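You operate a simulated robot arm through the tools that you are given. There is no shell and no other tool.

Carry out the task below with a simulated robot arm. There is one attempt and no reset: what you move stays moved.

## Task
Take the grey hood off its base and put the insert in the middle drawer.
Fine: open both latches before lifting. The hood goes on the green mat; shut the drawer. Leave the black hood latched. Set down upright: grey hood, what you pick out.
Where things are to end (x, y in the base frame): insert within 6 cm of [75, -57].

Only the result counts: the job must be done as asked and must still hold three seconds after the hand-in. Knocking over, shifting, dropping, spilling or breaking anything else fails it.

## Robot
A 7-joint arm with a four-finger gripper, fixed in place. Base frame: the origin is on the floor under the middle of its stand, x ahead of it, y to its left, z up. Lengths are in cm, angles in degrees, forces in N, time in s.
It reaches about 122.3 cm from its shoulder. Its first joint turns from -69.0 to 172.0 degrees. Payload 3.67 kg.
Tool frame: the origin (TCP) lies between the finger pads and is the grasp point; the fingertips stand 2.8 cm ahead of it; z points along the fingers, y is the line along which they close. The gripper opens to 11.2 cm; its body begins 7.3 cm behind the TCP.
Orientation is told as [roll, pitch, yaw] about the base's x, y, z axes, in that order, counted from this pose: with the fingers straight down and closing along the base's y, the tool's x points along the base's -x, its y along +y and its z along -z.

## Interface
- The arm moves only by the tool move_arm. Its argument "motion" is a list of rows, each a list of 7 numbers: the gripper command, from -1 (shut) to 1 (fully open), values between in proportion, then the shift along the base's x, y, z in units of 30 mm (1.0 is 30 mm), then the turn, a rotation vector about the base's x, y, z in units of 5 degrees (1.0 is 5 degrees). In form: [[gripper, tx, ty, tz, rx, ry, rz], ...]. A call has 1 to 20 rows; each row shifts and turns the commanded pose from where the row before left it. A call with a number of a shift or a turn outside -1 to 1 is refused whole. A row lasts 0.2 s, in which the tool goes at most 5 cm and 8.6 degrees; a call with a longer step from one row to the next is refused whole, and so is a gripper value outside its range. A pose out of reach is approached as far as the arm can. The call stops where the force on the tool passes 50 N (or 10 N more than at its start, if that is more) or the arm is blocked; 0.2 s more then pass. Each finger travels about 10.25 cm/s and halts on what it meets, pressing with about 24 N; the grip force reading is that of the motor and also rises with nothing between the fingers. The clock runs only during rows and for 0.2 s after the last one: add rows that do not move to give the fingers time. It gives the time, the measured TCP pose, the force on the tool (base axes), the opening and the grip force at its end, in the units of the frame above (readings bear some noise), with the torque about the TCP (base axes, N m) and any sound that the robot's microphone picked up.
- Cameras (640 x 400 px; columns grow to the right, rows downward): "scene" is fixed at [5.42, -64.13, 149.08]; the picture's right is [0.24, -0.97, 0.00], its down [-0.65, -0.16, -0.75] and it looks along [0.73, 0.18, -0.66] (base axes); focal length 285 px, centre (320, 200). "wrist" rides on the gripper at [6, -1.8, -10.4] in the tool frame; the picture's right is [0.29, 0.96, 0.00], its down [-0.80, 0.24, -0.55] and it looks along [-0.53, 0.16, 0.83] (tool axes); focal length 234 px, centre (320, 200). There is no depth. A picture from a camera that has moved, and an enlarged one, comes with that camera's place and axes in the base frame and with its lens. The place of the scene camera against the robot may be out by one fixed shift of up to 2.5 cm in any direction.
- get_image(camera): a new picture of that camera. No time passes.
- slide_trunk(by): slides the trunk up (or, below 0, down) by that many cm; the arm rides with it, the base frame stays. It gives what a move gives, with no picture.
- zoom(camera, box): a new picture of the part [left, top, right, bottom] of that camera's present view, enlarged. No time passes.
- job_done(): hands the job in; it is judged then, once.

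Places have to be worked out from the pictures, the camera data and where the tool is seen. Open the gripper and draw the arm clear of the work before you hand the job in, unless the task says otherwise.

The tools are called after "Request:" by a JSON object that holds its "fn" and its "kwargs". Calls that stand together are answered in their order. move_arm: Moves the arm, as the interface text tells. Its arguments: {"type":"object","properties":{"motion":{"type":"array"}},"required":["motion"]} The other tools are called the same way: slide_trunk (by) moves the trunk up or down; get_image (camera) takes a picture; zoom (camera, box) takes an enlarged picture of a part of a camera's view; job_done () hands the job in.

At the start:

```text
clock: 0.0
tool_pos: [52.75, -40.65, 126.16]
orientation: [0.6, 0.6, -0.1]
ft_force: [0.7, 0.4, 0.7]
torque: [0.0, -0.01, 0.01]
finger_gap: 11.2
grasp_force: 0.0
trunk travel left (down, up): [-57.5, 26.5]
```

scene: 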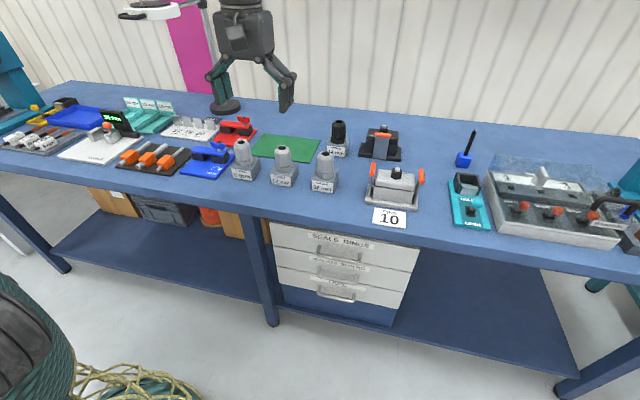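
wrist: 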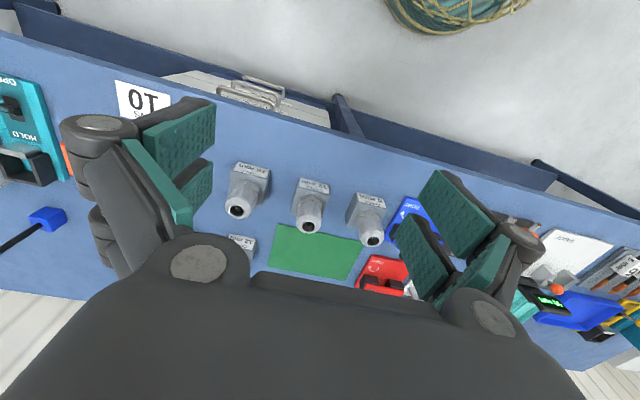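

I'll start by looking closely at the hoods, the drawers, and the mat in the scene camera.

Request:
{"fn": "zoom", "kwargs": {"camera": "scene", "box": [320, 110, 460, 240]}}

Request:
{"fn": "zoom", "kwargs": {"camera": "scene", "box": [220, 110, 360, 200]}}

Request:
{"fn": "zoom", "kwargs": {"camera": "scene", "box": [260, 210, 430, 330]}}

```text
3.08 times, centred on (390, 175) of scene
camera zoom: at [5.42, -64.13, 149.08], right [0.24, -0.97, 0.0], down [-0.65, -0.16, -0.75], along [0.73, 0.18, -0.66], focal length 877 px, centre (105, 277)
```

zoom: 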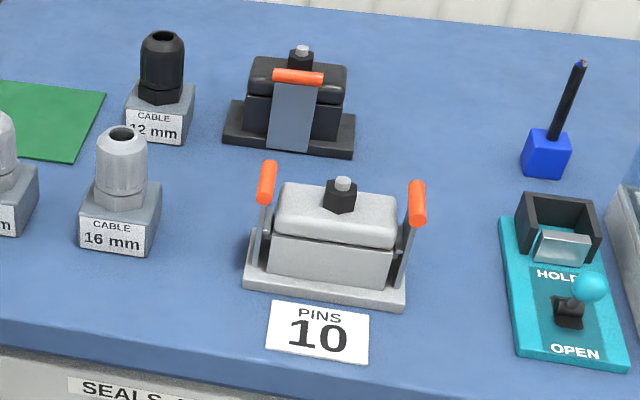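

```text
4.44 times, centred on (290, 155) of scene
camera zoom: at [5.42, -64.13, 149.08], right [0.24, -0.97, 0.0], down [-0.65, -0.16, -0.75], along [0.73, 0.18, -0.66], focal length 1266 px, centre (453, 400)
```

zoom: 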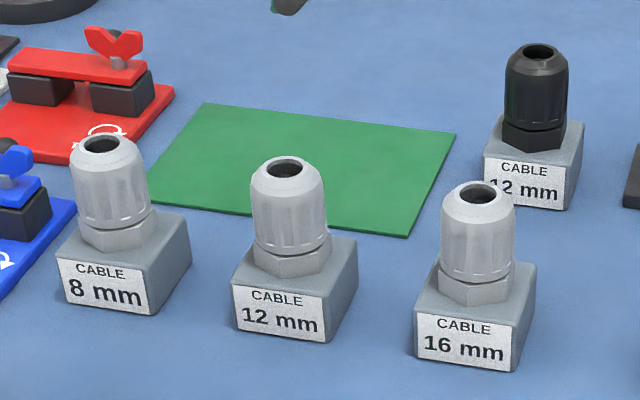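

```text
3.33 times, centred on (345, 270) of scene
camera zoom: at [5.42, -64.13, 149.08], right [0.24, -0.97, 0.0], down [-0.65, -0.16, -0.75], along [0.73, 0.18, -0.66], focal length 950 px, centre (237, -33)
```

zoom: 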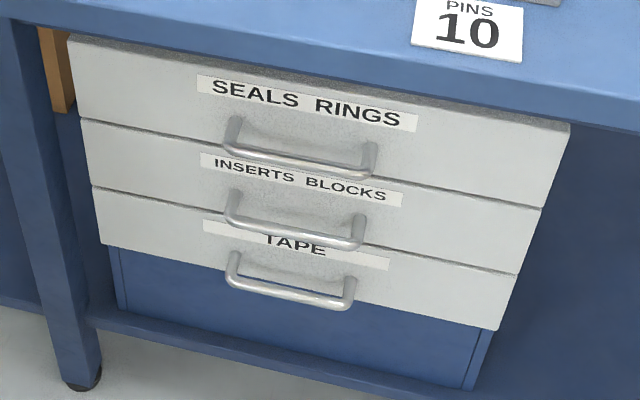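

The table top works out near z≈96, and the grey hood is at about (67, -69) with two upright orange-handled levers on its ±y ends. I'll move the wrist camera over it for a closer look.

Request:
{"fn": "move_arm", "kwargs": {"motion": [[1, 0.1, -0.98, 0, 0, 0, 0], [1, 0.1, -0.98, 0, 0, 0, 0], [1, 0.1, -0.98, 0, 0, 0, 0], [1, 0.1, -0.98, 0, 0, 0, 0], [1, 0.1, -0.98, 0, 0, 0, 0], [1, 0.1, -0.98, 0, 0, 0, 0], [1, 0.1, -0.98, 0, 0, 0, 0], [1, 0.1, -0.98, 0, 0, 0, 0], [1, 0.1, -0.98, 0, 0, 0, 0], [1, 0.1, -0.98, 0, 0, 0, 0], [1, 0, 0, 0, 0, 0, 0]]}}

Request:
{"fn": "get_image", "kwargs": {"camera": "wrist"}}

Request:
{"fn": "get_image", "kwargs": {"camera": "scene"}}

```text
clock: 2.4
tool_pos: [55.67, -69.94, 126.32]
orientation: [0.5, 0.6, -0.1]
ft_force: [-0.2, 0.5, 0.4]
torque: [-0.03, 0.0, 0.0]
finger_gap: 11.19
grasp_force: 0.1
trunk travel left (down, up): [-57.5, 26.5]
```

```text
taken
camera wrist: at [49.65, -71.93, 136.79], right [-0.29, 0.96, 0.01], down [0.8, 0.23, 0.55], along [0.52, 0.17, -0.84], focal length 234 px, centre (320, 200)
```

wrist: 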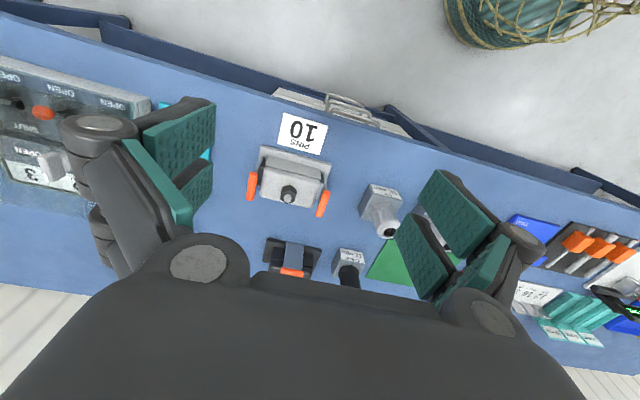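

```text
taken
```

scene: 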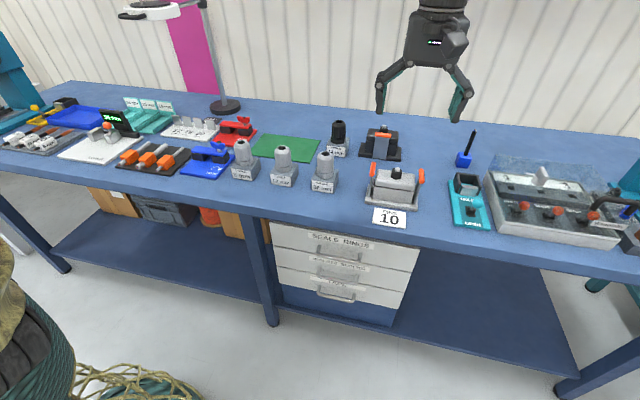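

The hood is well in view of the wrist camera; I'll enlarge it to measure the levers and hood.

Request:
{"fn": "zoom", "kwargs": {"camera": "wrist", "box": [230, 80, 350, 230]}}

Request:
{"fn": "zoom", "kwargs": {"camera": "scene", "box": [350, 150, 440, 235]}}

```text
2.67 times, centred on (290, 155) of wrist
camera zoom: at [49.65, -71.93, 136.79], right [-0.29, 0.96, 0.01], down [0.8, 0.23, 0.55], along [0.52, 0.17, -0.84], focal length 624 px, centre (400, 320)
```

zoom: 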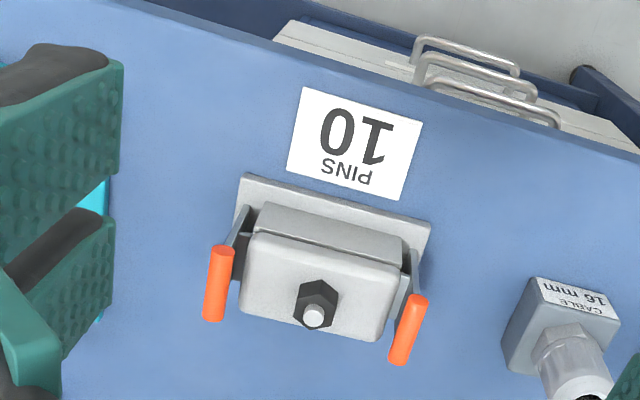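

```text
4.71 times, centred on (395, 192) of scene
camera zoom: at [5.42, -64.13, 149.08], right [0.24, -0.97, 0.0], down [-0.65, -0.16, -0.75], along [0.73, 0.18, -0.66], focal length 1341 px, centre (-33, 235)
```

zoom: 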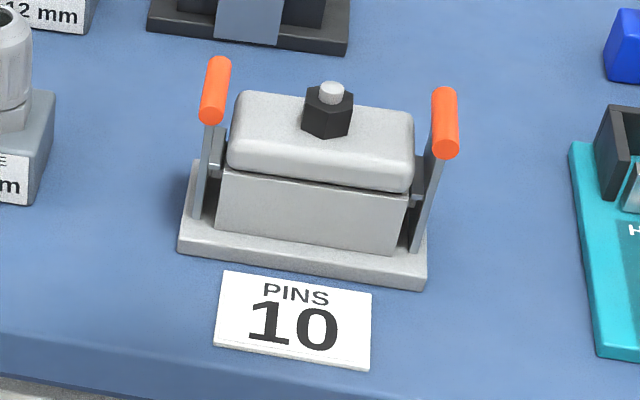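

Levers are plates with orange bars running along x. I'll descend a bit and look again, to triangulate from two wrist views.

Request:
{"fn": "move_arm", "kwargs": {"motion": [[1, 0.1, 0, -0.85, 0, 0, 0], [1, 0.1, 0, -0.85, 0, 0, 0], [1, 0.1, 0, -0.85, 0, 0, 0], [1, 0.1, 0, -0.85, 0, 0, 0], [1, 0, 0, 0, 0, 0, 0]]}}

Request:
{"fn": "get_image", "kwargs": {"camera": "wrist"}}

Request:
{"fn": "zoom", "kwargs": {"camera": "wrist", "box": [220, 110, 380, 250]}}

```text
clock: 3.6
tool_pos: [56.88, -69.97, 115.78]
orientation: [0.6, 0.6, -0.1]
ft_force: [0.0, -0.3, 0.3]
torque: [-0.03, -0.01, 0.02]
finger_gap: 11.2
grasp_force: 0.1
trunk travel left (down, up): [-57.5, 26.5]
```

```text
taken
camera wrist: at [50.86, -71.86, 126.26], right [-0.29, 0.96, 0.01], down [0.8, 0.23, 0.55], along [0.52, 0.17, -0.84], focal length 234 px, centre (320, 200)
```

wrist: 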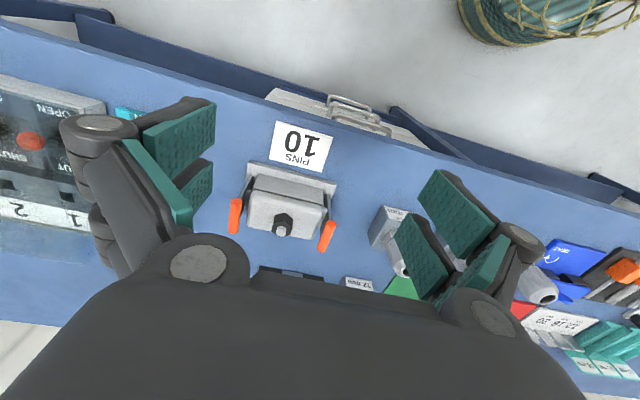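

```text
2.86 times, centred on (300, 180) of wrist
camera zoom: at [50.86, -71.86, 126.26], right [-0.29, 0.96, 0.01], down [0.8, 0.23, 0.55], along [0.52, 0.17, -0.84], focal length 669 px, centre (377, 257)
```

zoom: 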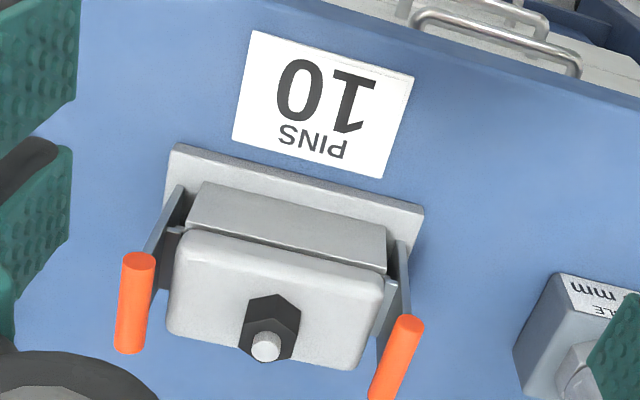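

Two wrist views put the table top nearer z≈90, the hood centred near (73, -70.4), and the orange bars near y≈-77.2 and -63.7 at z≈100. I'll close the gripper here in free air to see what the closed fingers look like.

Request:
{"fn": "move_arm", "kwargs": {"motion": [[-1, 0, 0, 0.3, 0, 0, 0], [-1, 0, 0, 0, 0, 0, 0], [-1, 0, 0, 0, 0, 0, 0], [-1, 0, 0, 0, 0, 0, 0], [-1, 0, 0, 0, 0, 0, 0]]}}

Request:
{"fn": "get_image", "kwargs": {"camera": "wrist"}}

Request:
{"fn": "zoom", "kwargs": {"camera": "scene", "box": [320, 0, 520, 240]}}

```text
clock: 4.8
tool_pos: [56.88, -70.05, 116.79]
orientation: [0.7, 0.7, -0.1]
ft_force: [-0.2, -1.0, -0.2]
torque: [-0.02, 0.01, 0.01]
finger_gap: 0.0
grasp_force: 23.5
trunk travel left (down, up): [-57.5, 26.5]
```

```text
taken
camera wrist: at [50.93, -71.95, 127.21], right [-0.29, 0.96, 0.01], down [0.8, 0.23, 0.55], along [0.52, 0.17, -0.84], focal length 234 px, centre (320, 200)
```

wrist: 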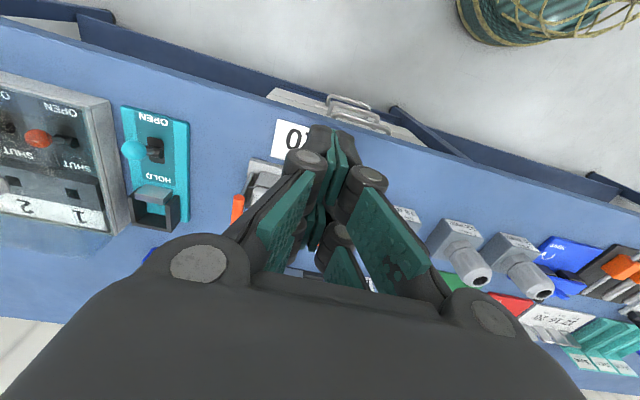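

```text
1.67 times, centred on (420, 120) of scene
camera zoom: at [5.42, -64.13, 149.08], right [0.24, -0.97, 0.0], down [-0.65, -0.16, -0.75], along [0.73, 0.18, -0.66], focal length 475 px, centre (153, 333)
```

zoom: 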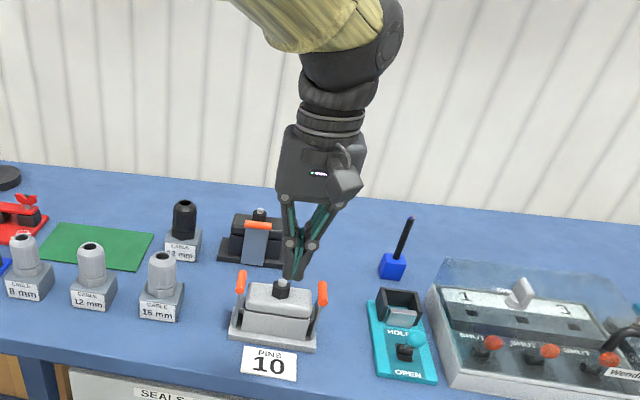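

The closed finger pack is slim (about 3 cm). I'll zoom on the fingertips in the scene view to calibrate the scene camera's offset against the known tool position.

Request:
{"fn": "zoom", "kwargs": {"camera": "scene", "box": [380, 110, 450, 220]}}

Request:
{"fn": "zoom", "kwargs": {"camera": "wrist", "box": [240, 100, 440, 300]}}

```text
3.64 times, centred on (415, 165) of scene
camera zoom: at [5.42, -64.13, 149.08], right [0.24, -0.97, 0.0], down [-0.65, -0.16, -0.75], along [0.73, 0.18, -0.66], focal length 1036 px, centre (-26, 327)
```

zoom: 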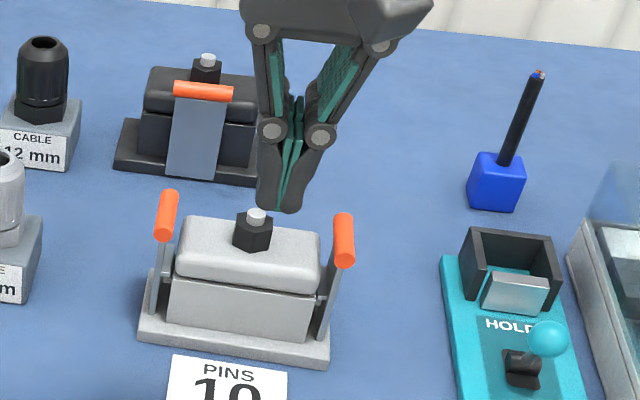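

```text
2.00 times, centred on (340, 200) of wrist
camera zoom: at [50.93, -71.95, 127.21], right [-0.29, 0.96, 0.01], down [0.8, 0.23, 0.55], along [0.52, 0.17, -0.84], focal length 468 px, centre (280, 200)
```

zoom: 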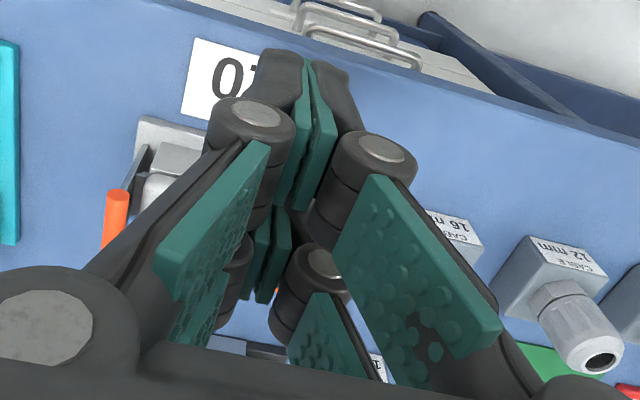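

Fingertip reprojection shows the scene camera is shifted by roughly 2 cm, so I'll measure the table height by a gentle fingertip touch on the bare table at about (64, -59).

Request:
{"fn": "move_arm", "kwargs": {"motion": [[-1, 0.6, 0.92, 0, 0, 0, 0], [-1, 0.6, 0.92, 0, 0, 0, 0], [-1, 0.6, 0.92, 0, 0, 0, 0], [-1, 0.57, 0.92, 0, 0, 0, 0], [-1, 0, 0, -1, 0, 0, 0], [-1, 0, 0, -1, 0, 0, 0], [-1, 0, 0, -1, 0, 0, 0], [-1, 0, 0, -1, 0, 0, 0], [-1, 0, 0, -1, 0, 0, 0], [-1, 0, 0, -1, 0, 0, 0], [-1, 0, 0, 0, 0, 0, 0]]}}

Request:
{"fn": "zoom", "kwargs": {"camera": "scene", "box": [300, 110, 460, 250]}}

Request:
{"fn": "get_image", "kwargs": {"camera": "wrist"}}

```text
clock: 7.2
tool_pos: [63.75, -59.08, 98.85]
orientation: [0.6, 0.8, 0.0]
ft_force: [-0.9, 0.4, 0.8]
torque: [0.0, -0.01, -0.01]
finger_gap: 0.0
grasp_force: 24.0
trunk travel left (down, up): [-57.5, 26.5]
```

```text
2.86 times, centred on (380, 180) of scene
camera zoom: at [5.42, -64.13, 149.08], right [0.24, -0.97, 0.0], down [-0.65, -0.16, -0.75], along [0.73, 0.18, -0.66], focal length 814 px, centre (149, 257)
```

zoom: 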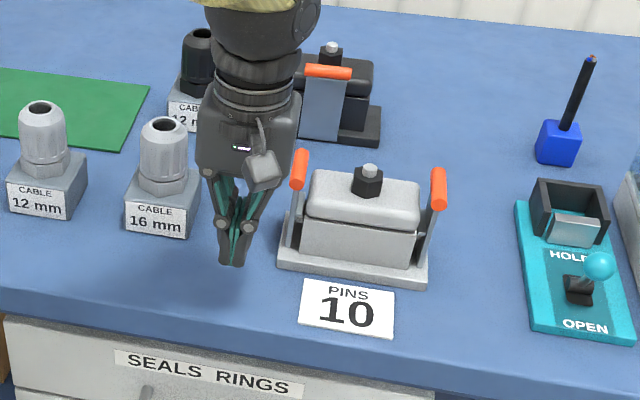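

```text
taken
camera wrist: at [57.76, -61.0, 109.34], right [-0.29, 0.96, 0.01], down [0.8, 0.23, 0.55], along [0.52, 0.17, -0.84], focal length 234 px, centre (320, 200)
```

wrist: 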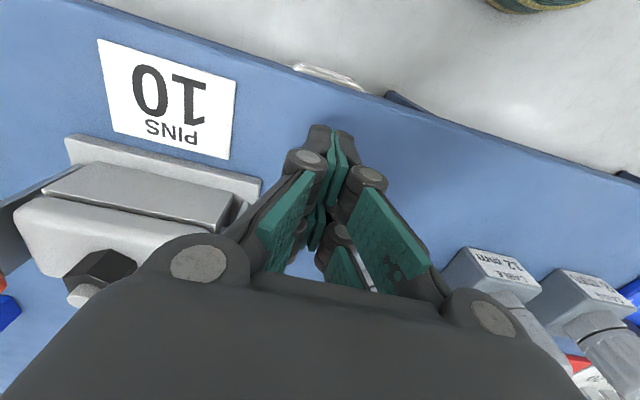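

Fingertips are now at z≈96 above bare table. I'll descend in 3 mm steps until the force rises.

Request:
{"fn": "move_arm", "kwargs": {"motion": [[-1, 0, 0, -0.33, 0, 0, 0], [-1, 0, 0, -0.33, 0, 0, 0], [-1, 0, 0, -0.33, 0, 0, 0], [-1, 0, 0, -0.1, 0, 0, 0], [-1, 0, 0, -0.1, 0, 0, 0], [-1, 0, 0, -0.1, 0, 0, 0], [-1, 0, 0, -0.1, 0, 0, 0], [-1, 0, 0, -0.1, 0, 0, 0], [-1, 0, 0, -0.1, 0, 0, 0], [-1, 0, 0, -0.1, 0, 0, 0], [-1, 0, 0, -0.1, 0, 0, 0]]}}

```text
clock: 9.6
tool_pos: [64.09, -59.04, 93.42]
orientation: [0.8, 0.6, -0.1]
ft_force: [-0.3, -0.1, 0.2]
torque: [0.0, -0.02, 0.0]
finger_gap: 0.0
grasp_force: 24.2
trunk travel left (down, up): [-57.5, 26.5]
```

Fingertips at about 90.6 with no contact yet; continue slowly.

Request:
{"fn": "move_arm", "kwargs": {"motion": [[-1, 0, 0, -0.06, 0, 0, 0], [-1, 0, 0, -0.06, 0, 0, 0], [-1, 0, 0, -0.06, 0, 0, 0], [-1, 0, 0, -0.06, 0, 0, 0], [-1, 0, 0, -0.06, 0, 0, 0], [-1, 0, 0, -0.06, 0, 0, 0], [-1, 0, 0, -0.06, 0, 0, 0], [-1, 0, 0, -0.06, 0, 0, 0]]}}

Request:
{"fn": "zoom", "kwargs": {"camera": "scene", "box": [320, 150, 420, 250]}}

```text
clock: 11.4
tool_pos: [64.08, -59.03, 92.57]
orientation: [0.4, 0.3, 0.0]
ft_force: [6.2, -6.2, 37.6]
torque: [-0.2, -0.82, -0.12]
finger_gap: 0.02
grasp_force: 36.0
trunk travel left (down, up): [-57.5, 26.5]
```

```text
4.00 times, centred on (370, 200) of scene
camera zoom: at [5.42, -64.13, 149.08], right [0.24, -0.97, 0.0], down [-0.65, -0.16, -0.75], along [0.73, 0.18, -0.66], focal length 1140 px, centre (120, 200)
```

zoom: 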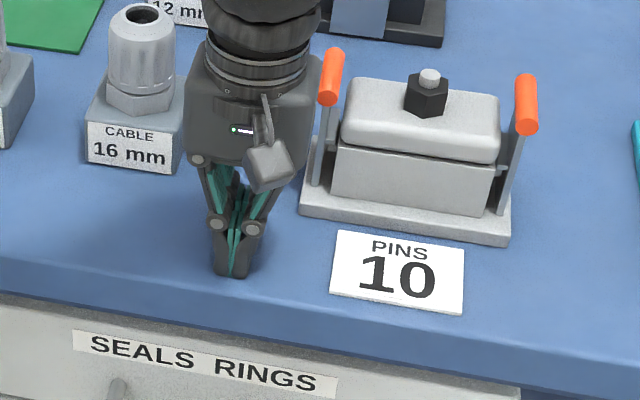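

Contact at TCP z≈92.6, so the table top is at z≈89.9. With that, the bars are centred at z≈100.4 and the hood top at about 99. I'll raise and go above the hood, between the nut and the +y bar, and check before descending.

Request:
{"fn": "move_arm", "kwargs": {"motion": [[-1, 0, 0, 0.5, 0, 0, 0], [-1, 0, 0, 1, 0, 0, 0], [-1, 0, 0, 1, 0, 0, 0], [-1, 0, 0, 1, 0, 0, 0], [-1, 0, 0, 1, 0, 0, 0], [-1, 0, 0, 1, 0, 0, 0], [-1, 0.99, -0.84, 0, 0, 0, 0], [-1, 0.99, -0.84, 0, 0, 0, 0], [-1, 0.99, -0.84, 0, 0, 0, 0], [-1, 0, 0, 0, 0, 0, 0]]}}

Request:
{"fn": "get_image", "kwargs": {"camera": "wrist"}}

Request:
{"fn": "zoom", "kwargs": {"camera": "scene", "box": [340, 110, 450, 240]}}

```text
clock: 13.6
tool_pos: [72.85, -66.73, 108.69]
orientation: [0.6, 0.6, -0.1]
ft_force: [-1.0, 0.1, 0.0]
torque: [0.0, -0.02, 0.0]
finger_gap: 0.01
grasp_force: 36.0
trunk travel left (down, up): [-57.5, 26.5]
```

```text
taken
camera wrist: at [66.81, -68.66, 119.13], right [-0.29, 0.96, 0.01], down [0.8, 0.23, 0.55], along [0.52, 0.17, -0.84], focal length 234 px, centre (320, 200)
```

wrist: 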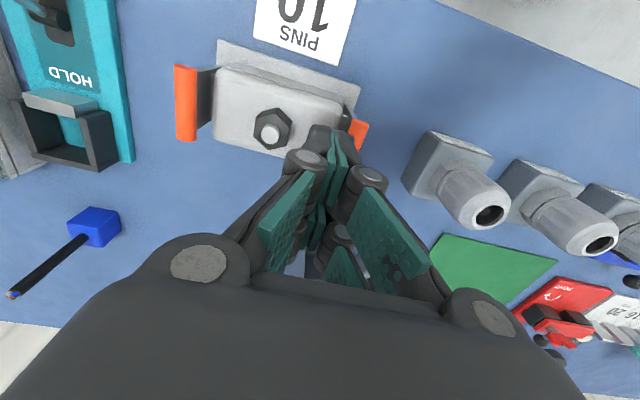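

```text
3.08 times, centred on (395, 175) of scene
camera zoom: at [5.42, -64.13, 149.08], right [0.24, -0.97, 0.0], down [-0.65, -0.16, -0.75], along [0.73, 0.18, -0.66], focal length 877 px, centre (89, 277)
```

zoom: 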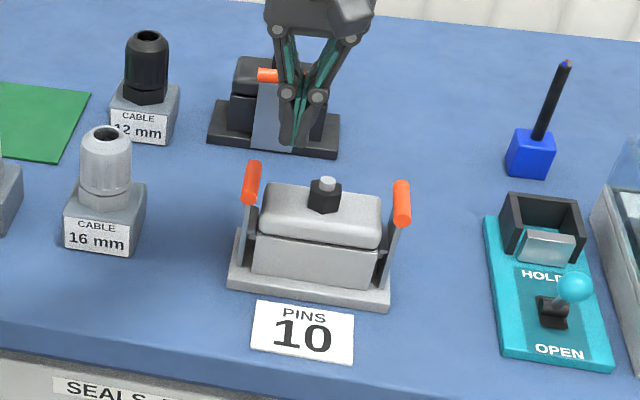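

The nut reprojects exactly where expected, so the model is good. Descending so the closed tips sit just above the hood top, between the nut and the +y bar.

Request:
{"fn": "move_arm", "kwargs": {"motion": [[-1, 0, 0.04, -0.8, 0, 0, 0], [-1, 0, 0, -0.6, 0, 0, 0], [-1, 0, 0, -0.3, 0, 0, 0], [-1, 0, 0, -0.15, 0, 0, 0], [-1, 0, 0, -0.1, 0, 0, 0], [-1, 0, 0, 0, 0, 0, 0]]}}

Request:
{"fn": "zoom", "kwargs": {"camera": "scene", "box": [340, 110, 450, 240]}}

Request:
{"fn": "zoom", "kwargs": {"camera": "wrist", "box": [180, 20, 420, 200]}}

```text
clock: 15.0
tool_pos: [72.92, -66.64, 102.73]
orientation: [0.7, 0.6, 0.0]
ft_force: [0.0, 0.3, 0.2]
torque: [0.01, 0.02, -0.01]
finger_gap: 0.0
grasp_force: 35.9
trunk travel left (down, up): [-57.5, 26.5]
```

```text
3.08 times, centred on (395, 175) of scene
camera zoom: at [5.42, -64.13, 149.08], right [0.24, -0.97, 0.0], down [-0.65, -0.16, -0.75], along [0.73, 0.18, -0.66], focal length 877 px, centre (89, 277)
```

zoom: 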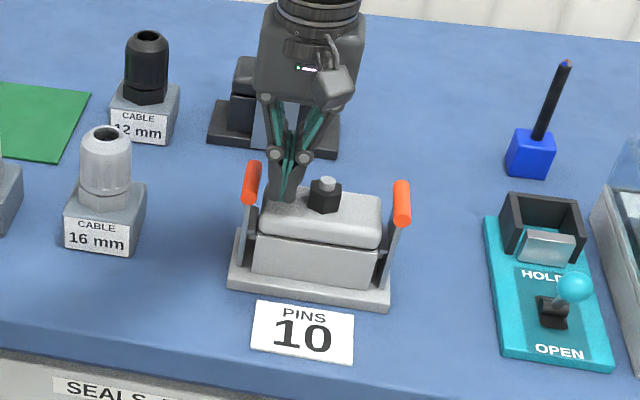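

```text
2.22 times, centred on (300, 110) of wrist
camera zoom: at [66.95, -68.55, 113.13], right [-0.29, 0.96, 0.01], down [0.8, 0.23, 0.55], along [0.52, 0.17, -0.84], focal length 520 px, centre (364, 400)
```

zoom: 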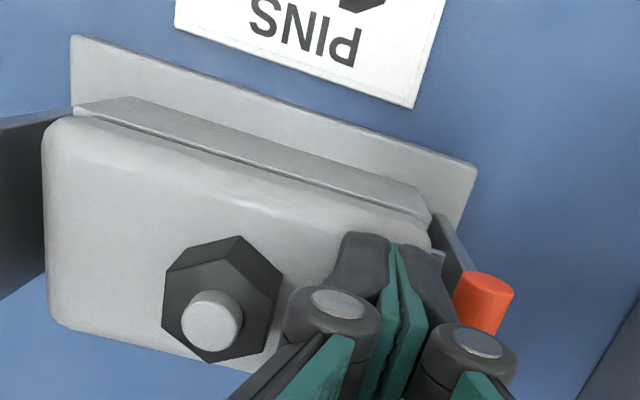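

The tips sit right between nut and bar. Now pushing the +y bar outward in small steps and watching force and sound.

Request:
{"fn": "move_arm", "kwargs": {"motion": [[-1, 0, 0.2, 0, 0, 0, 0], [-1, 0, 0.2, 0, 0, 0, 0], [-1, 0, 0.2, 0, 0, 0, 0], [-1, 0, 0.2, 0, 0, 0, 0], [-1, 0, 0.2, 0, 0, 0, 0], [-1, 0, 0, 0, 0, 0, 0]]}}

Request:
{"fn": "zoom", "kwargs": {"camera": "scene", "box": [340, 110, 450, 240]}}

```text
clock: 16.4
tool_pos: [73.01, -63.41, 102.79]
orientation: [0.7, 0.6, -0.2]
ft_force: [-0.4, -1.2, -0.9]
torque: [0.0, -0.07, -0.06]
finger_gap: 0.0
grasp_force: 35.5
trunk travel left (down, up): [-57.5, 26.5]
```

```text
3.08 times, centred on (395, 175) of scene
camera zoom: at [5.42, -64.13, 149.08], right [0.24, -0.97, 0.0], down [-0.65, -0.16, -0.75], along [0.73, 0.18, -0.66], focal length 877 px, centre (89, 277)
```

zoom: 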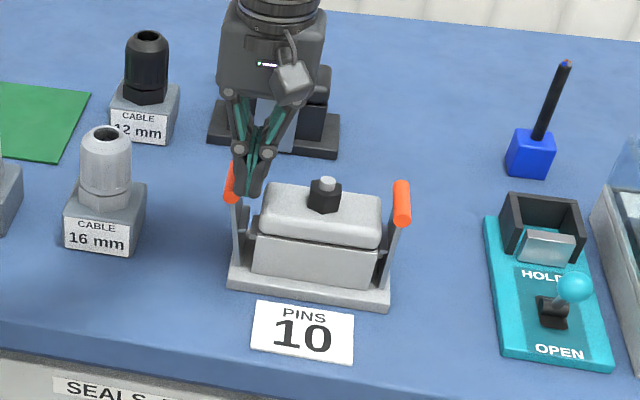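

The lever swings freely at about 1 N. I'll continue along its arc, outward and down.

Request:
{"fn": "move_arm", "kwargs": {"motion": [[-1, 0, 0.29, -0.2, 0, 0, 0], [-1, 0, 0.29, -0.2, 0, 0, 0], [-1, 0, 0.275, -0.233, 0, 0, 0], [-1, 0, 0.275, -0.233, 0, 0, 0], [-1, 0, 0.21, -0.275, 0, 0, 0], [-1, 0, 0.21, -0.275, 0, 0, 0], [-1, 0, 0, 0, 0, 0, 0]]}}

Request:
{"fn": "zoom", "kwargs": {"camera": "scene", "box": [340, 110, 450, 240]}}

Request:
{"fn": "zoom", "kwargs": {"camera": "wrist", "box": [180, 20, 420, 200]}}

```text
clock: 18.0
tool_pos: [73.03, -58.88, 98.6]
orientation: [0.7, 0.6, 0.0]
ft_force: [-0.5, -0.1, 0.8]
torque: [-0.01, 0.01, 0.01]
finger_gap: 0.02
grasp_force: 35.5
trunk travel left (down, up): [-57.5, 26.5]
```

```text
3.08 times, centred on (395, 175) of scene
camera zoom: at [5.42, -64.13, 149.08], right [0.24, -0.97, 0.0], down [-0.65, -0.16, -0.75], along [0.73, 0.18, -0.66], focal length 877 px, centre (89, 277)
```

zoom: 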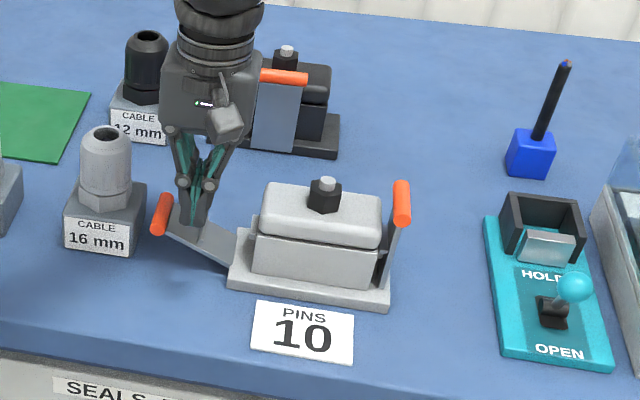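

```text
2.22 times, centred on (300, 110) of wrist
camera zoom: at [66.95, -60.82, 108.88], right [-0.29, 0.96, 0.01], down [0.8, 0.23, 0.55], along [0.52, 0.17, -0.84], focal length 520 px, centre (364, 400)
```

zoom: 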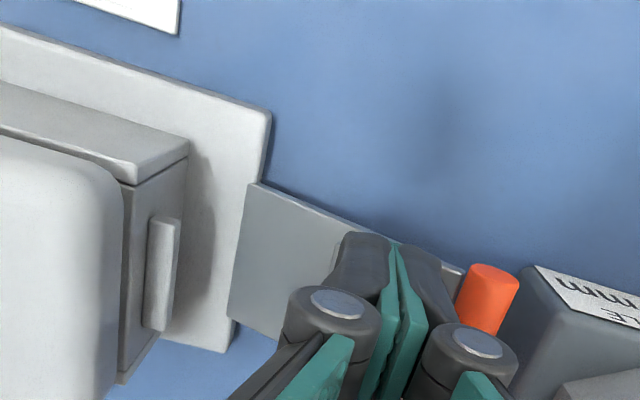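

The +y lever is swung well out. I'll lift off a few cm and see whether it stays open.

Request:
{"fn": "move_arm", "kwargs": {"motion": [[-1, 0, -0.1, 0.5, 0, 0, 0], [-1, 0, 0, 1, 0, 0, 0], [-1, 0, 0, 1, 0, 0, 0], [-1, 0, 0, 1, 0, 0, 0], [-1, 0, 0, 0, 0, 0, 0]]}}

Request:
{"fn": "zoom", "kwargs": {"camera": "scene", "box": [340, 110, 450, 240]}}

Request:
{"fn": "get_image", "kwargs": {"camera": "wrist"}}

```text
clock: 19.2
tool_pos: [73.13, -59.36, 108.79]
orientation: [0.7, 0.8, -0.1]
ft_force: [-0.4, 0.2, 0.7]
torque: [-0.01, 0.01, 0.03]
finger_gap: 0.0
grasp_force: 36.3
trunk travel left (down, up): [-57.5, 26.5]
```

```text
3.08 times, centred on (395, 175) of scene
camera zoom: at [5.42, -64.13, 149.08], right [0.24, -0.97, 0.0], down [-0.65, -0.16, -0.75], along [0.73, 0.18, -0.66], focal length 877 px, centre (89, 277)
```

zoom: 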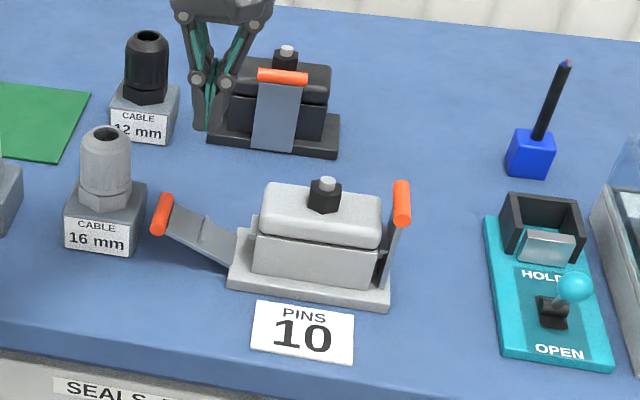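

```text
taken
camera wrist: at [67.16, -61.23, 119.24], right [-0.29, 0.96, 0.01], down [0.8, 0.23, 0.55], along [0.52, 0.17, -0.84], focal length 234 px, centre (320, 200)
```

wrist: 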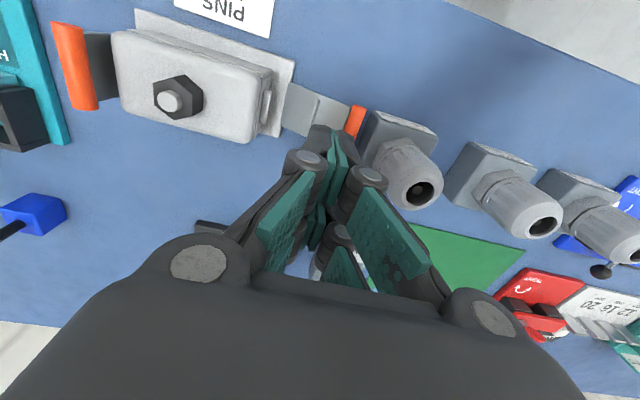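

The +y lever stays open at about 67°, having dropped past my finger on its own, so it looks to be on its stop. Next is the -y lever: I'll go over the nut to y≈-74.1.

Request:
{"fn": "move_arm", "kwargs": {"motion": [[-1, 0, -0.98, 0, 0, 0, 0], [-1, 0, -0.98, 0, 0, 0, 0], [-1, 0, -0.98, 0, 0, 0, 0], [-1, 0, -0.98, 0, 0, 0, 0], [-1, 0, -0.98, 0, 0, 0, 0], [-1, 0, 0, 0, 0, 0, 0]]}}

Request:
{"fn": "zoom", "kwargs": {"camera": "wrist", "box": [220, 50, 460, 230]}}

```text
clock: 20.6
tool_pos: [72.99, -73.92, 108.76]
orientation: [0.5, 0.7, -0.1]
ft_force: [0.0, 0.8, 0.5]
torque: [0.0, -0.04, 0.01]
finger_gap: 0.0
grasp_force: 35.6
trunk travel left (down, up): [-57.5, 26.5]
```

```text
2.22 times, centred on (340, 140) of wrist
camera zoom: at [66.99, -75.85, 119.26], right [-0.29, 0.96, 0.01], down [0.8, 0.23, 0.55], along [0.52, 0.17, -0.84], focal length 520 px, centre (276, 333)
```

zoom: 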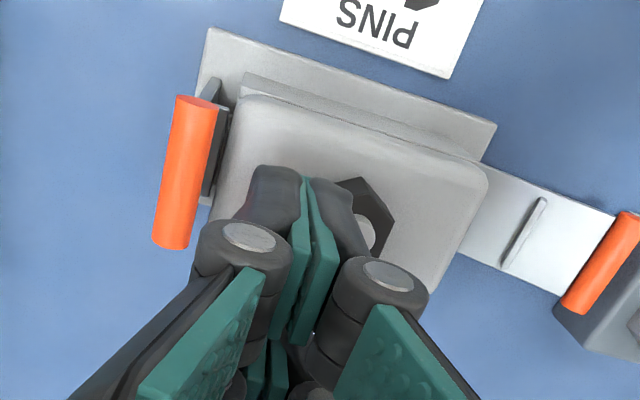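

Shifting slightly to y≈-74.3 and descending between the nut and the -y bar.

Request:
{"fn": "move_arm", "kwargs": {"motion": [[-1, 0, -0.12, -0.8, 0, 0, 0], [-1, 0, 0, -0.6, 0, 0, 0], [-1, 0, 0, -0.3, 0, 0, 0], [-1, 0, 0, -0.2, 0, 0, 0], [-1, 0, 0, -0.1, 0, 0, 0], [-1, 0, 0, 0, 0, 0, 0]]}}

Request:
{"fn": "zoom", "kwargs": {"camera": "wrist", "box": [220, 50, 460, 230]}}

Request:
{"fn": "zoom", "kwargs": {"camera": "scene", "box": [340, 110, 450, 240]}}

```text
clock: 22.0
tool_pos: [73.08, -74.3, 102.93]
orientation: [0.6, 0.6, -0.1]
ft_force: [0.2, -0.4, -1.0]
torque: [0.02, -0.03, 0.03]
finger_gap: 0.02
grasp_force: 35.6
trunk travel left (down, up): [-57.5, 26.5]
```

```text
2.22 times, centred on (340, 140) of wrist
camera zoom: at [67.03, -76.19, 113.4], right [-0.29, 0.96, 0.01], down [0.8, 0.23, 0.55], along [0.52, 0.17, -0.84], focal length 520 px, centre (276, 333)
```

zoom: 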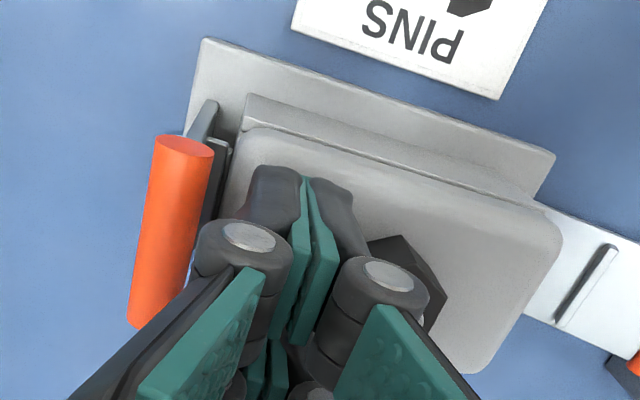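

```text
3.08 times, centred on (395, 175) of scene
camera zoom: at [5.42, -64.13, 149.08], right [0.24, -0.97, 0.0], down [-0.65, -0.16, -0.75], along [0.73, 0.18, -0.66], focal length 877 px, centre (89, 277)
```

zoom: 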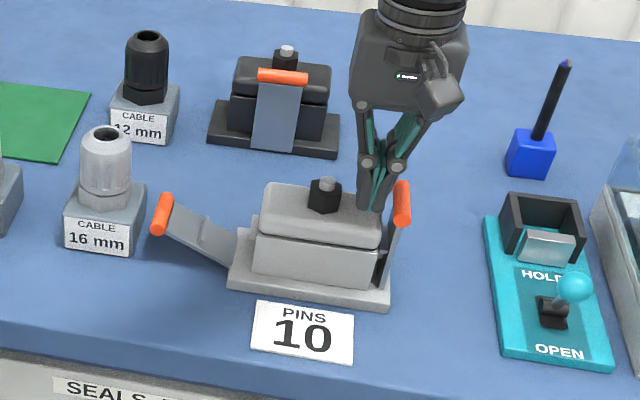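

In position. Pushing the -y bar outward along its arc.

Request:
{"fn": "move_arm", "kwargs": {"motion": [[-1, 0, -0.2, 0, 0, 0, 0], [-1, 0, -0.2, 0, 0, 0, 0], [-1, 0, -0.2, 0, 0, 0, 0], [-1, 0, -0.2, 0, 0, 0, 0], [-1, 0, -0.24, 0, 0, 0, 0], [-1, 0, -0.29, -0.2, 0, 0, 0], [-1, 0, -0.29, -0.2, 0, 0, 0], [-1, 0, -0.275, -0.233, 0, 0, 0], [-1, 0, -0.275, -0.233, 0, 0, 0], [-1, 0, -0.21, -0.275, 0, 0, 0], [-1, 0, -0.21, -0.275, 0, 0, 0], [-1, 0, 0, 0, 0, 0, 0]]}}

Request:
{"fn": "zoom", "kwargs": {"camera": "scene", "box": [340, 110, 450, 240]}}

```text
clock: 23.8
tool_pos: [73.02, -80.12, 102.35]
orientation: [0.0, -0.1, -0.1]
ft_force: [-3.8, -8.5, 19.1]
torque: [-0.33, 0.09, -0.07]
finger_gap: 0.0
grasp_force: 35.9
trunk travel left (down, up): [-57.5, 26.5]
stopped in row 8: the force on the tool passed its limit at 56 N (the readings are from after the stop); the commanded pose is now the measured one
```

```text
3.08 times, centred on (395, 175) of scene
camera zoom: at [5.42, -64.13, 149.08], right [0.24, -0.97, 0.0], down [-0.65, -0.16, -0.75], along [0.73, 0.18, -0.66], focal length 877 px, centre (89, 277)
```

zoom: 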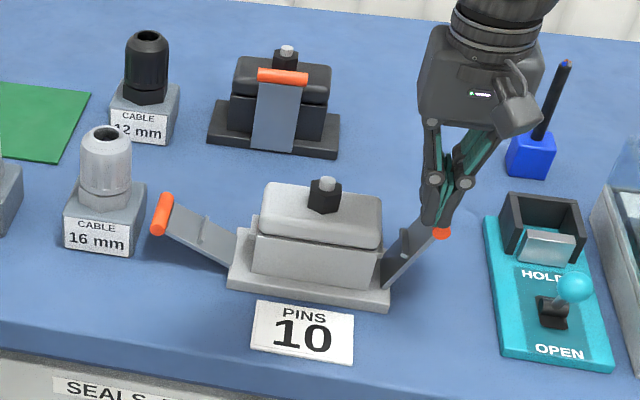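

The tips slipped on top of the bar instead of behind it. I'll raise straight up and look at where the lever rests.

Request:
{"fn": "move_arm", "kwargs": {"motion": [[-1, 0, 0, 0.4, 0, 0, 0], [-1, 0, 0.3, 0.6, 0, 0, 0], [-1, 0, 0, 0, 0, 0, 0]]}}

Request:
{"fn": "zoom", "kwargs": {"camera": "scene", "box": [340, 110, 450, 240]}}

Request:
{"fn": "zoom", "kwargs": {"camera": "wrist", "box": [180, 30, 460, 230]}}

```text
clock: 24.6
tool_pos: [73.3, -78.87, 104.77]
orientation: [0.3, 0.2, -0.1]
ft_force: [0.2, 0.5, 0.0]
torque: [0.01, 0.03, 0.03]
finger_gap: 0.01
grasp_force: 35.7
trunk travel left (down, up): [-57.5, 26.5]
```

```text
3.08 times, centred on (395, 175) of scene
camera zoom: at [5.42, -64.13, 149.08], right [0.24, -0.97, 0.0], down [-0.65, -0.16, -0.75], along [0.73, 0.18, -0.66], focal length 877 px, centre (89, 277)
```

zoom: 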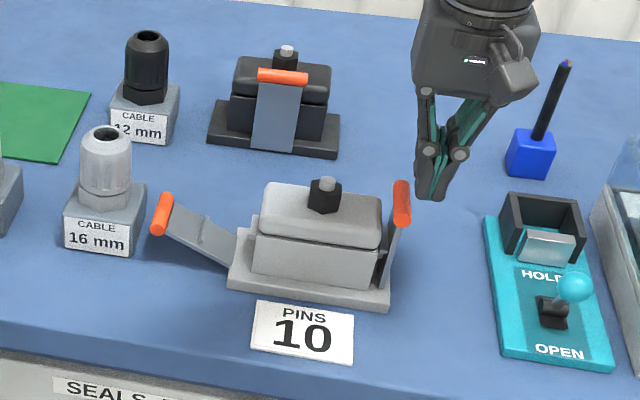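

```text
2.00 times, centred on (320, 130) of wrist
camera zoom: at [67.18, -80.73, 115.2], right [-0.29, 0.96, 0.01], down [0.8, 0.24, 0.55], along [0.53, 0.16, -0.83], focal length 468 px, centre (320, 340)
```

zoom: 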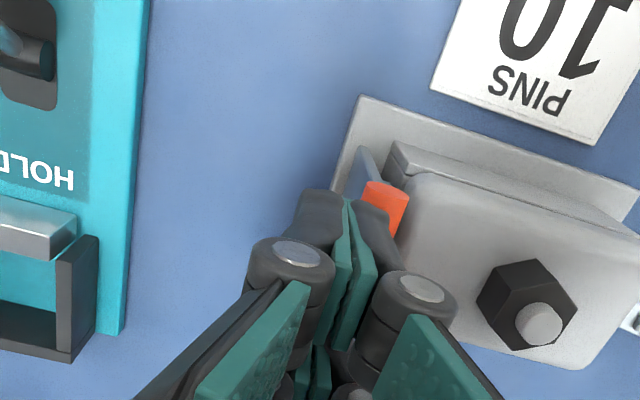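

The lever sprang back upright, so it snaps open only past some angle. I'll go back over to the inside and come slightly lower so the tips stay behind the bar.

Request:
{"fn": "move_arm", "kwargs": {"motion": [[-1, 0, 0, 1, 0, 0, 0], [-1, 0, 0.8, 0.2, 0, 0, 0], [-1, -0.1, 0.74, 0, 0, 0, 0], [-1, 0, 0, 0, 0, 0, 0], [-1, 0, 0, -0.8, 0, 0, 0], [-1, 0, 0, -0.6, 0, 0, 0], [-1, 0, 0, -0.3, 0, 0, 0], [-1, 0, 0, -0.1, 0, 0, 0], [-1, 0, 0, -0.1, 0, 0, 0], [-1, 0, 0, 0, 0, 0, 0]]}}

Request:
{"fn": "zoom", "kwargs": {"camera": "scene", "box": [340, 110, 450, 240]}}

```text
clock: 26.8
tool_pos: [73.0, -74.28, 102.92]
orientation: [0.2, 0.1, 0.0]
ft_force: [0.7, -0.4, 0.4]
torque: [-0.01, 0.01, -0.01]
finger_gap: 0.01
grasp_force: 35.3
trunk travel left (down, up): [-57.5, 26.5]
```

```text
3.08 times, centred on (395, 175) of scene
camera zoom: at [5.42, -64.13, 149.08], right [0.24, -0.97, 0.0], down [-0.65, -0.16, -0.75], along [0.73, 0.18, -0.66], focal length 877 px, centre (89, 277)
```

zoom: 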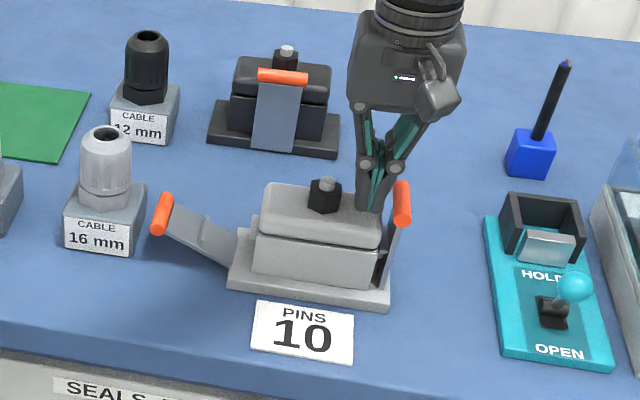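

Lowering a further 6 mm, checking for contact with the hood top.

Request:
{"fn": "move_arm", "kwargs": {"motion": [[-1, 0, 0, -0.1, 0, 0, 0], [-1, 0, 0, -0.08, 0, 0, 0], [-1, 0, 0, 0, 0, 0, 0]]}}

```text
clock: 27.6
tool_pos: [72.91, -74.14, 102.37]
orientation: [0.4, 0.1, 0.1]
ft_force: [0.0, -0.4, -1.2]
torque: [-0.01, -0.01, -0.01]
finger_gap: 0.0
grasp_force: 36.0
trunk travel left (down, up): [-57.5, 26.5]
```

No contact. Pushing -y, dropping the tips lower as soon as they clear the hood edge so they stay behind the bar.

Request:
{"fn": "move_arm", "kwargs": {"motion": [[-1, 0, -0.2, 0, 0, 0, 0], [-1, 0, -0.2, 0, 0, 0, 0], [-1, 0, -0.2, 0, 0, 0, 0], [-1, 0, -0.2, 0, 0, 0, 0], [-1, 0, -0.17, 0, 0, 0, 0], [-1, 0, -0.1, -0.25, 0, 0, 0], [-1, 0, -0.2, -0.08, 0, 0, 0], [-1, 0, -0.2, -0.08, 0, 0, 0], [-1, 0, -0.2, -0.08, 0, 0, 0], [-1, 0, -0.275, -0.2, 0, 0, 0], [-1, 0, -0.275, -0.2, 0, 0, 0], [-1, 0, -0.21, -0.25, 0, 0, 0], [-1, 0, -0.21, -0.25, 0, 0, 0], [-1, 0, 0, 0, 0, 0, 0]]}}

Request:
{"fn": "zoom", "kwargs": {"camera": "scene", "box": [340, 110, 450, 240]}}

```text
clock: 30.6
tool_pos: [72.89, -82.17, 98.13]
orientation: [0.3, 0.0, 0.0]
ft_force: [0.7, 0.6, 0.2]
torque: [-0.02, -0.01, 0.01]
finger_gap: 0.01
grasp_force: 36.4
trunk travel left (down, up): [-57.5, 26.5]
```

```text
3.08 times, centred on (395, 175) of scene
camera zoom: at [5.42, -64.13, 149.08], right [0.24, -0.97, 0.0], down [-0.65, -0.16, -0.75], along [0.73, 0.18, -0.66], focal length 877 px, centre (89, 277)
```

zoom: 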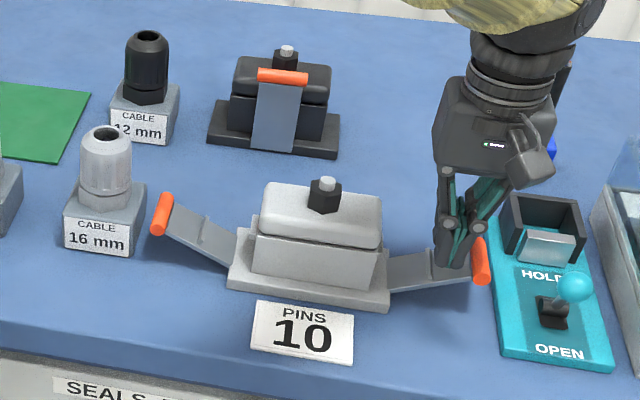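

Both levers are open. Raising straight up, then moving over the hood's centre while turning the gripper -90° in yaw so it closes along x.

Request:
{"fn": "move_arm", "kwargs": {"motion": [[-1, 0, 0.05, 1, 0, 0, 0], [-1, 0, 0, 1, 0, 0, 0], [-1, 0, 0, 1, 0, 0, 0], [-1, 0, 0, 1, 0, 0, 0], [-1, 0, 0, 1, 0, 0, 0], [-1, 0, 0, 1, 0, 0, 0], [-1, 0, 0.97, 0.3, 0, 0, -1], [-1, 0, 0.97, 0.3, 0, 0, -1], [-1, 0, 0.97, 0, 0, 0, -1], [-1, 0, 0.97, 0, 0, 0, -1], [-1, 0, 0, 0, 0, 0, -1], [-1, 0, 0, 0, 0, 0, -1], [-1, 0, 0, 0, 0, 0, -1], [-1, 0, 0, 0, 0, 0, -1], [-1, 0, 0, 0, 0, 0, 0]]}}

Request:
{"fn": "get_image", "kwargs": {"camera": "scene"}}

```text
clock: 33.8
tool_pos: [72.93, -70.35, 118.09]
orientation: [0.4, 0.1, -40.1]
ft_force: [0.7, 0.0, -0.1]
torque: [-0.01, -0.01, 0.04]
finger_gap: 0.0
grasp_force: 35.5
trunk travel left (down, up): [-57.5, 26.5]
```

```text
taken
```

scene: 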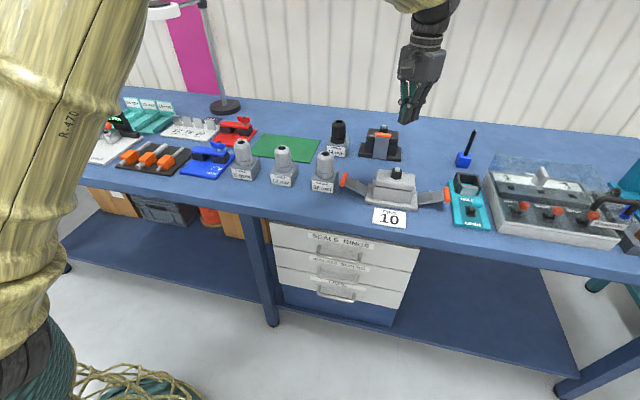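

Both latches remain open. Finishing the turn to -90° and opening the gripper.

Request:
{"fn": "move_arm", "kwargs": {"motion": [[0, 0, 0, 0, 0, 0, -1], [0.5, 0, 0, 0, 0, 0, -1], [1, 0, 0, 0, 0, 0, -1], [1, 0, 0, 0, 0, 0, -1], [1, 0, 0, 0, 0, 0, -1], [1, 0, 0, 0, 0, 0, -1], [1, 0, 0, 0, 0, 0, -1], [1, 0, 0, 0, 0, 0, -1], [1, 0, 0, 0, 0, 0, -1], [1, 0, 0, 0, 0, 0, -1], [1, 0, 0, 0, 0, 0, 0]]}}

Request:
{"fn": "get_image", "kwargs": {"camera": "wrist"}}

Request:
{"fn": "zoom", "kwargs": {"camera": "scene", "box": [320, 50, 480, 230]}}

```text
clock: 36.1
tool_pos: [72.89, -70.49, 118.11]
orientation: [0.2, 0.2, -90.1]
ft_force: [-1.1, 0.4, 1.0]
torque: [-0.04, 0.02, 0.0]
finger_gap: 11.23
grasp_force: 0.0
trunk travel left (down, up): [-57.5, 26.5]
```

```text
taken
camera wrist: at [70.97, -64.44, 128.43], right [0.96, 0.29, 0.0], down [0.24, -0.8, 0.55], along [0.16, -0.53, -0.83], focal length 234 px, centre (320, 200)
```

wrist: 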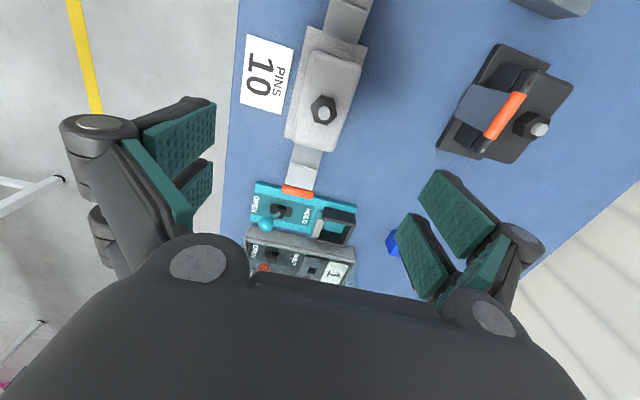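

```text
2.22 times, centred on (400, 140) of scene
camera zoom: at [5.42, -64.13, 149.08], right [0.24, -0.97, 0.0], down [-0.65, -0.16, -0.75], along [0.73, 0.18, -0.66], focal length 633 px, centre (142, 333)
```

zoom: 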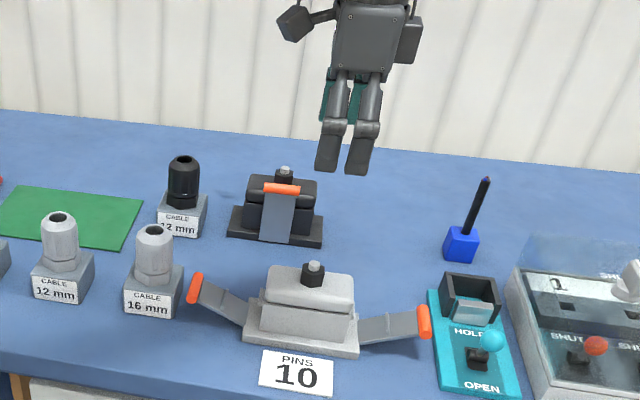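

The hood is centred under the open gripper, with fingers fore and aft. Descending to just around the cap height and checking.

Request:
{"fn": "move_arm", "kwargs": {"motion": [[1, 0, 0, -1, 0, 0, 0], [1, 0, 0, -1, 0, 0, 0], [1, 0, 0, -1, 0, 0, 0], [1, 0, 0, -1, 0, 0, 0], [1, 0, 0, -0.8, 0, 0, 0], [1, 0, 0, 0, 0, 0, 0]]}}

Request:
{"fn": "get_image", "kwargs": {"camera": "wrist"}}

Request:
{"fn": "zoom", "kwargs": {"camera": "scene", "box": [320, 90, 480, 240]}}

```text
clock: 37.5
tool_pos: [72.9, -70.3, 103.48]
orientation: [0.3, 0.1, -90.1]
ft_force: [0.6, 0.1, -0.3]
torque: [-0.03, -0.03, 0.01]
finger_gap: 11.21
grasp_force: 0.1
trunk travel left (down, up): [-57.5, 26.5]
```

```text
taken
camera wrist: at [70.91, -64.38, 113.99], right [0.96, 0.29, 0.0], down [0.24, -0.8, 0.55], along [0.16, -0.53, -0.83], focal length 234 px, centre (320, 200)
```

wrist: 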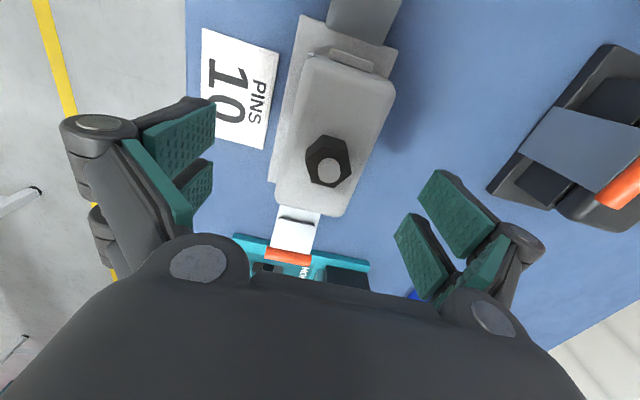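

```text
2.67 times, centred on (400, 165) of scene
camera zoom: at [5.42, -64.13, 149.08], right [0.24, -0.97, 0.0], down [-0.65, -0.16, -0.75], along [0.73, 0.18, -0.66], focal length 760 px, centre (107, 293)
```

zoom: 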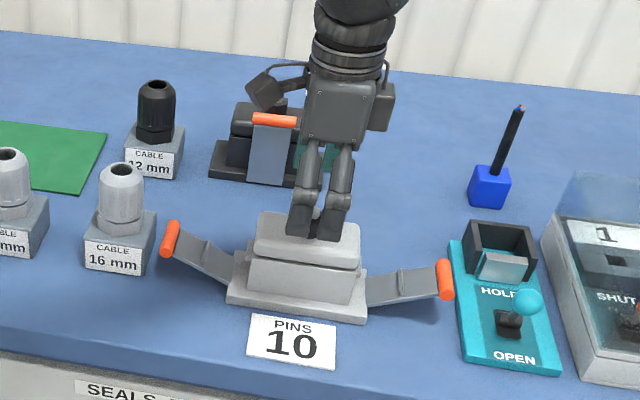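

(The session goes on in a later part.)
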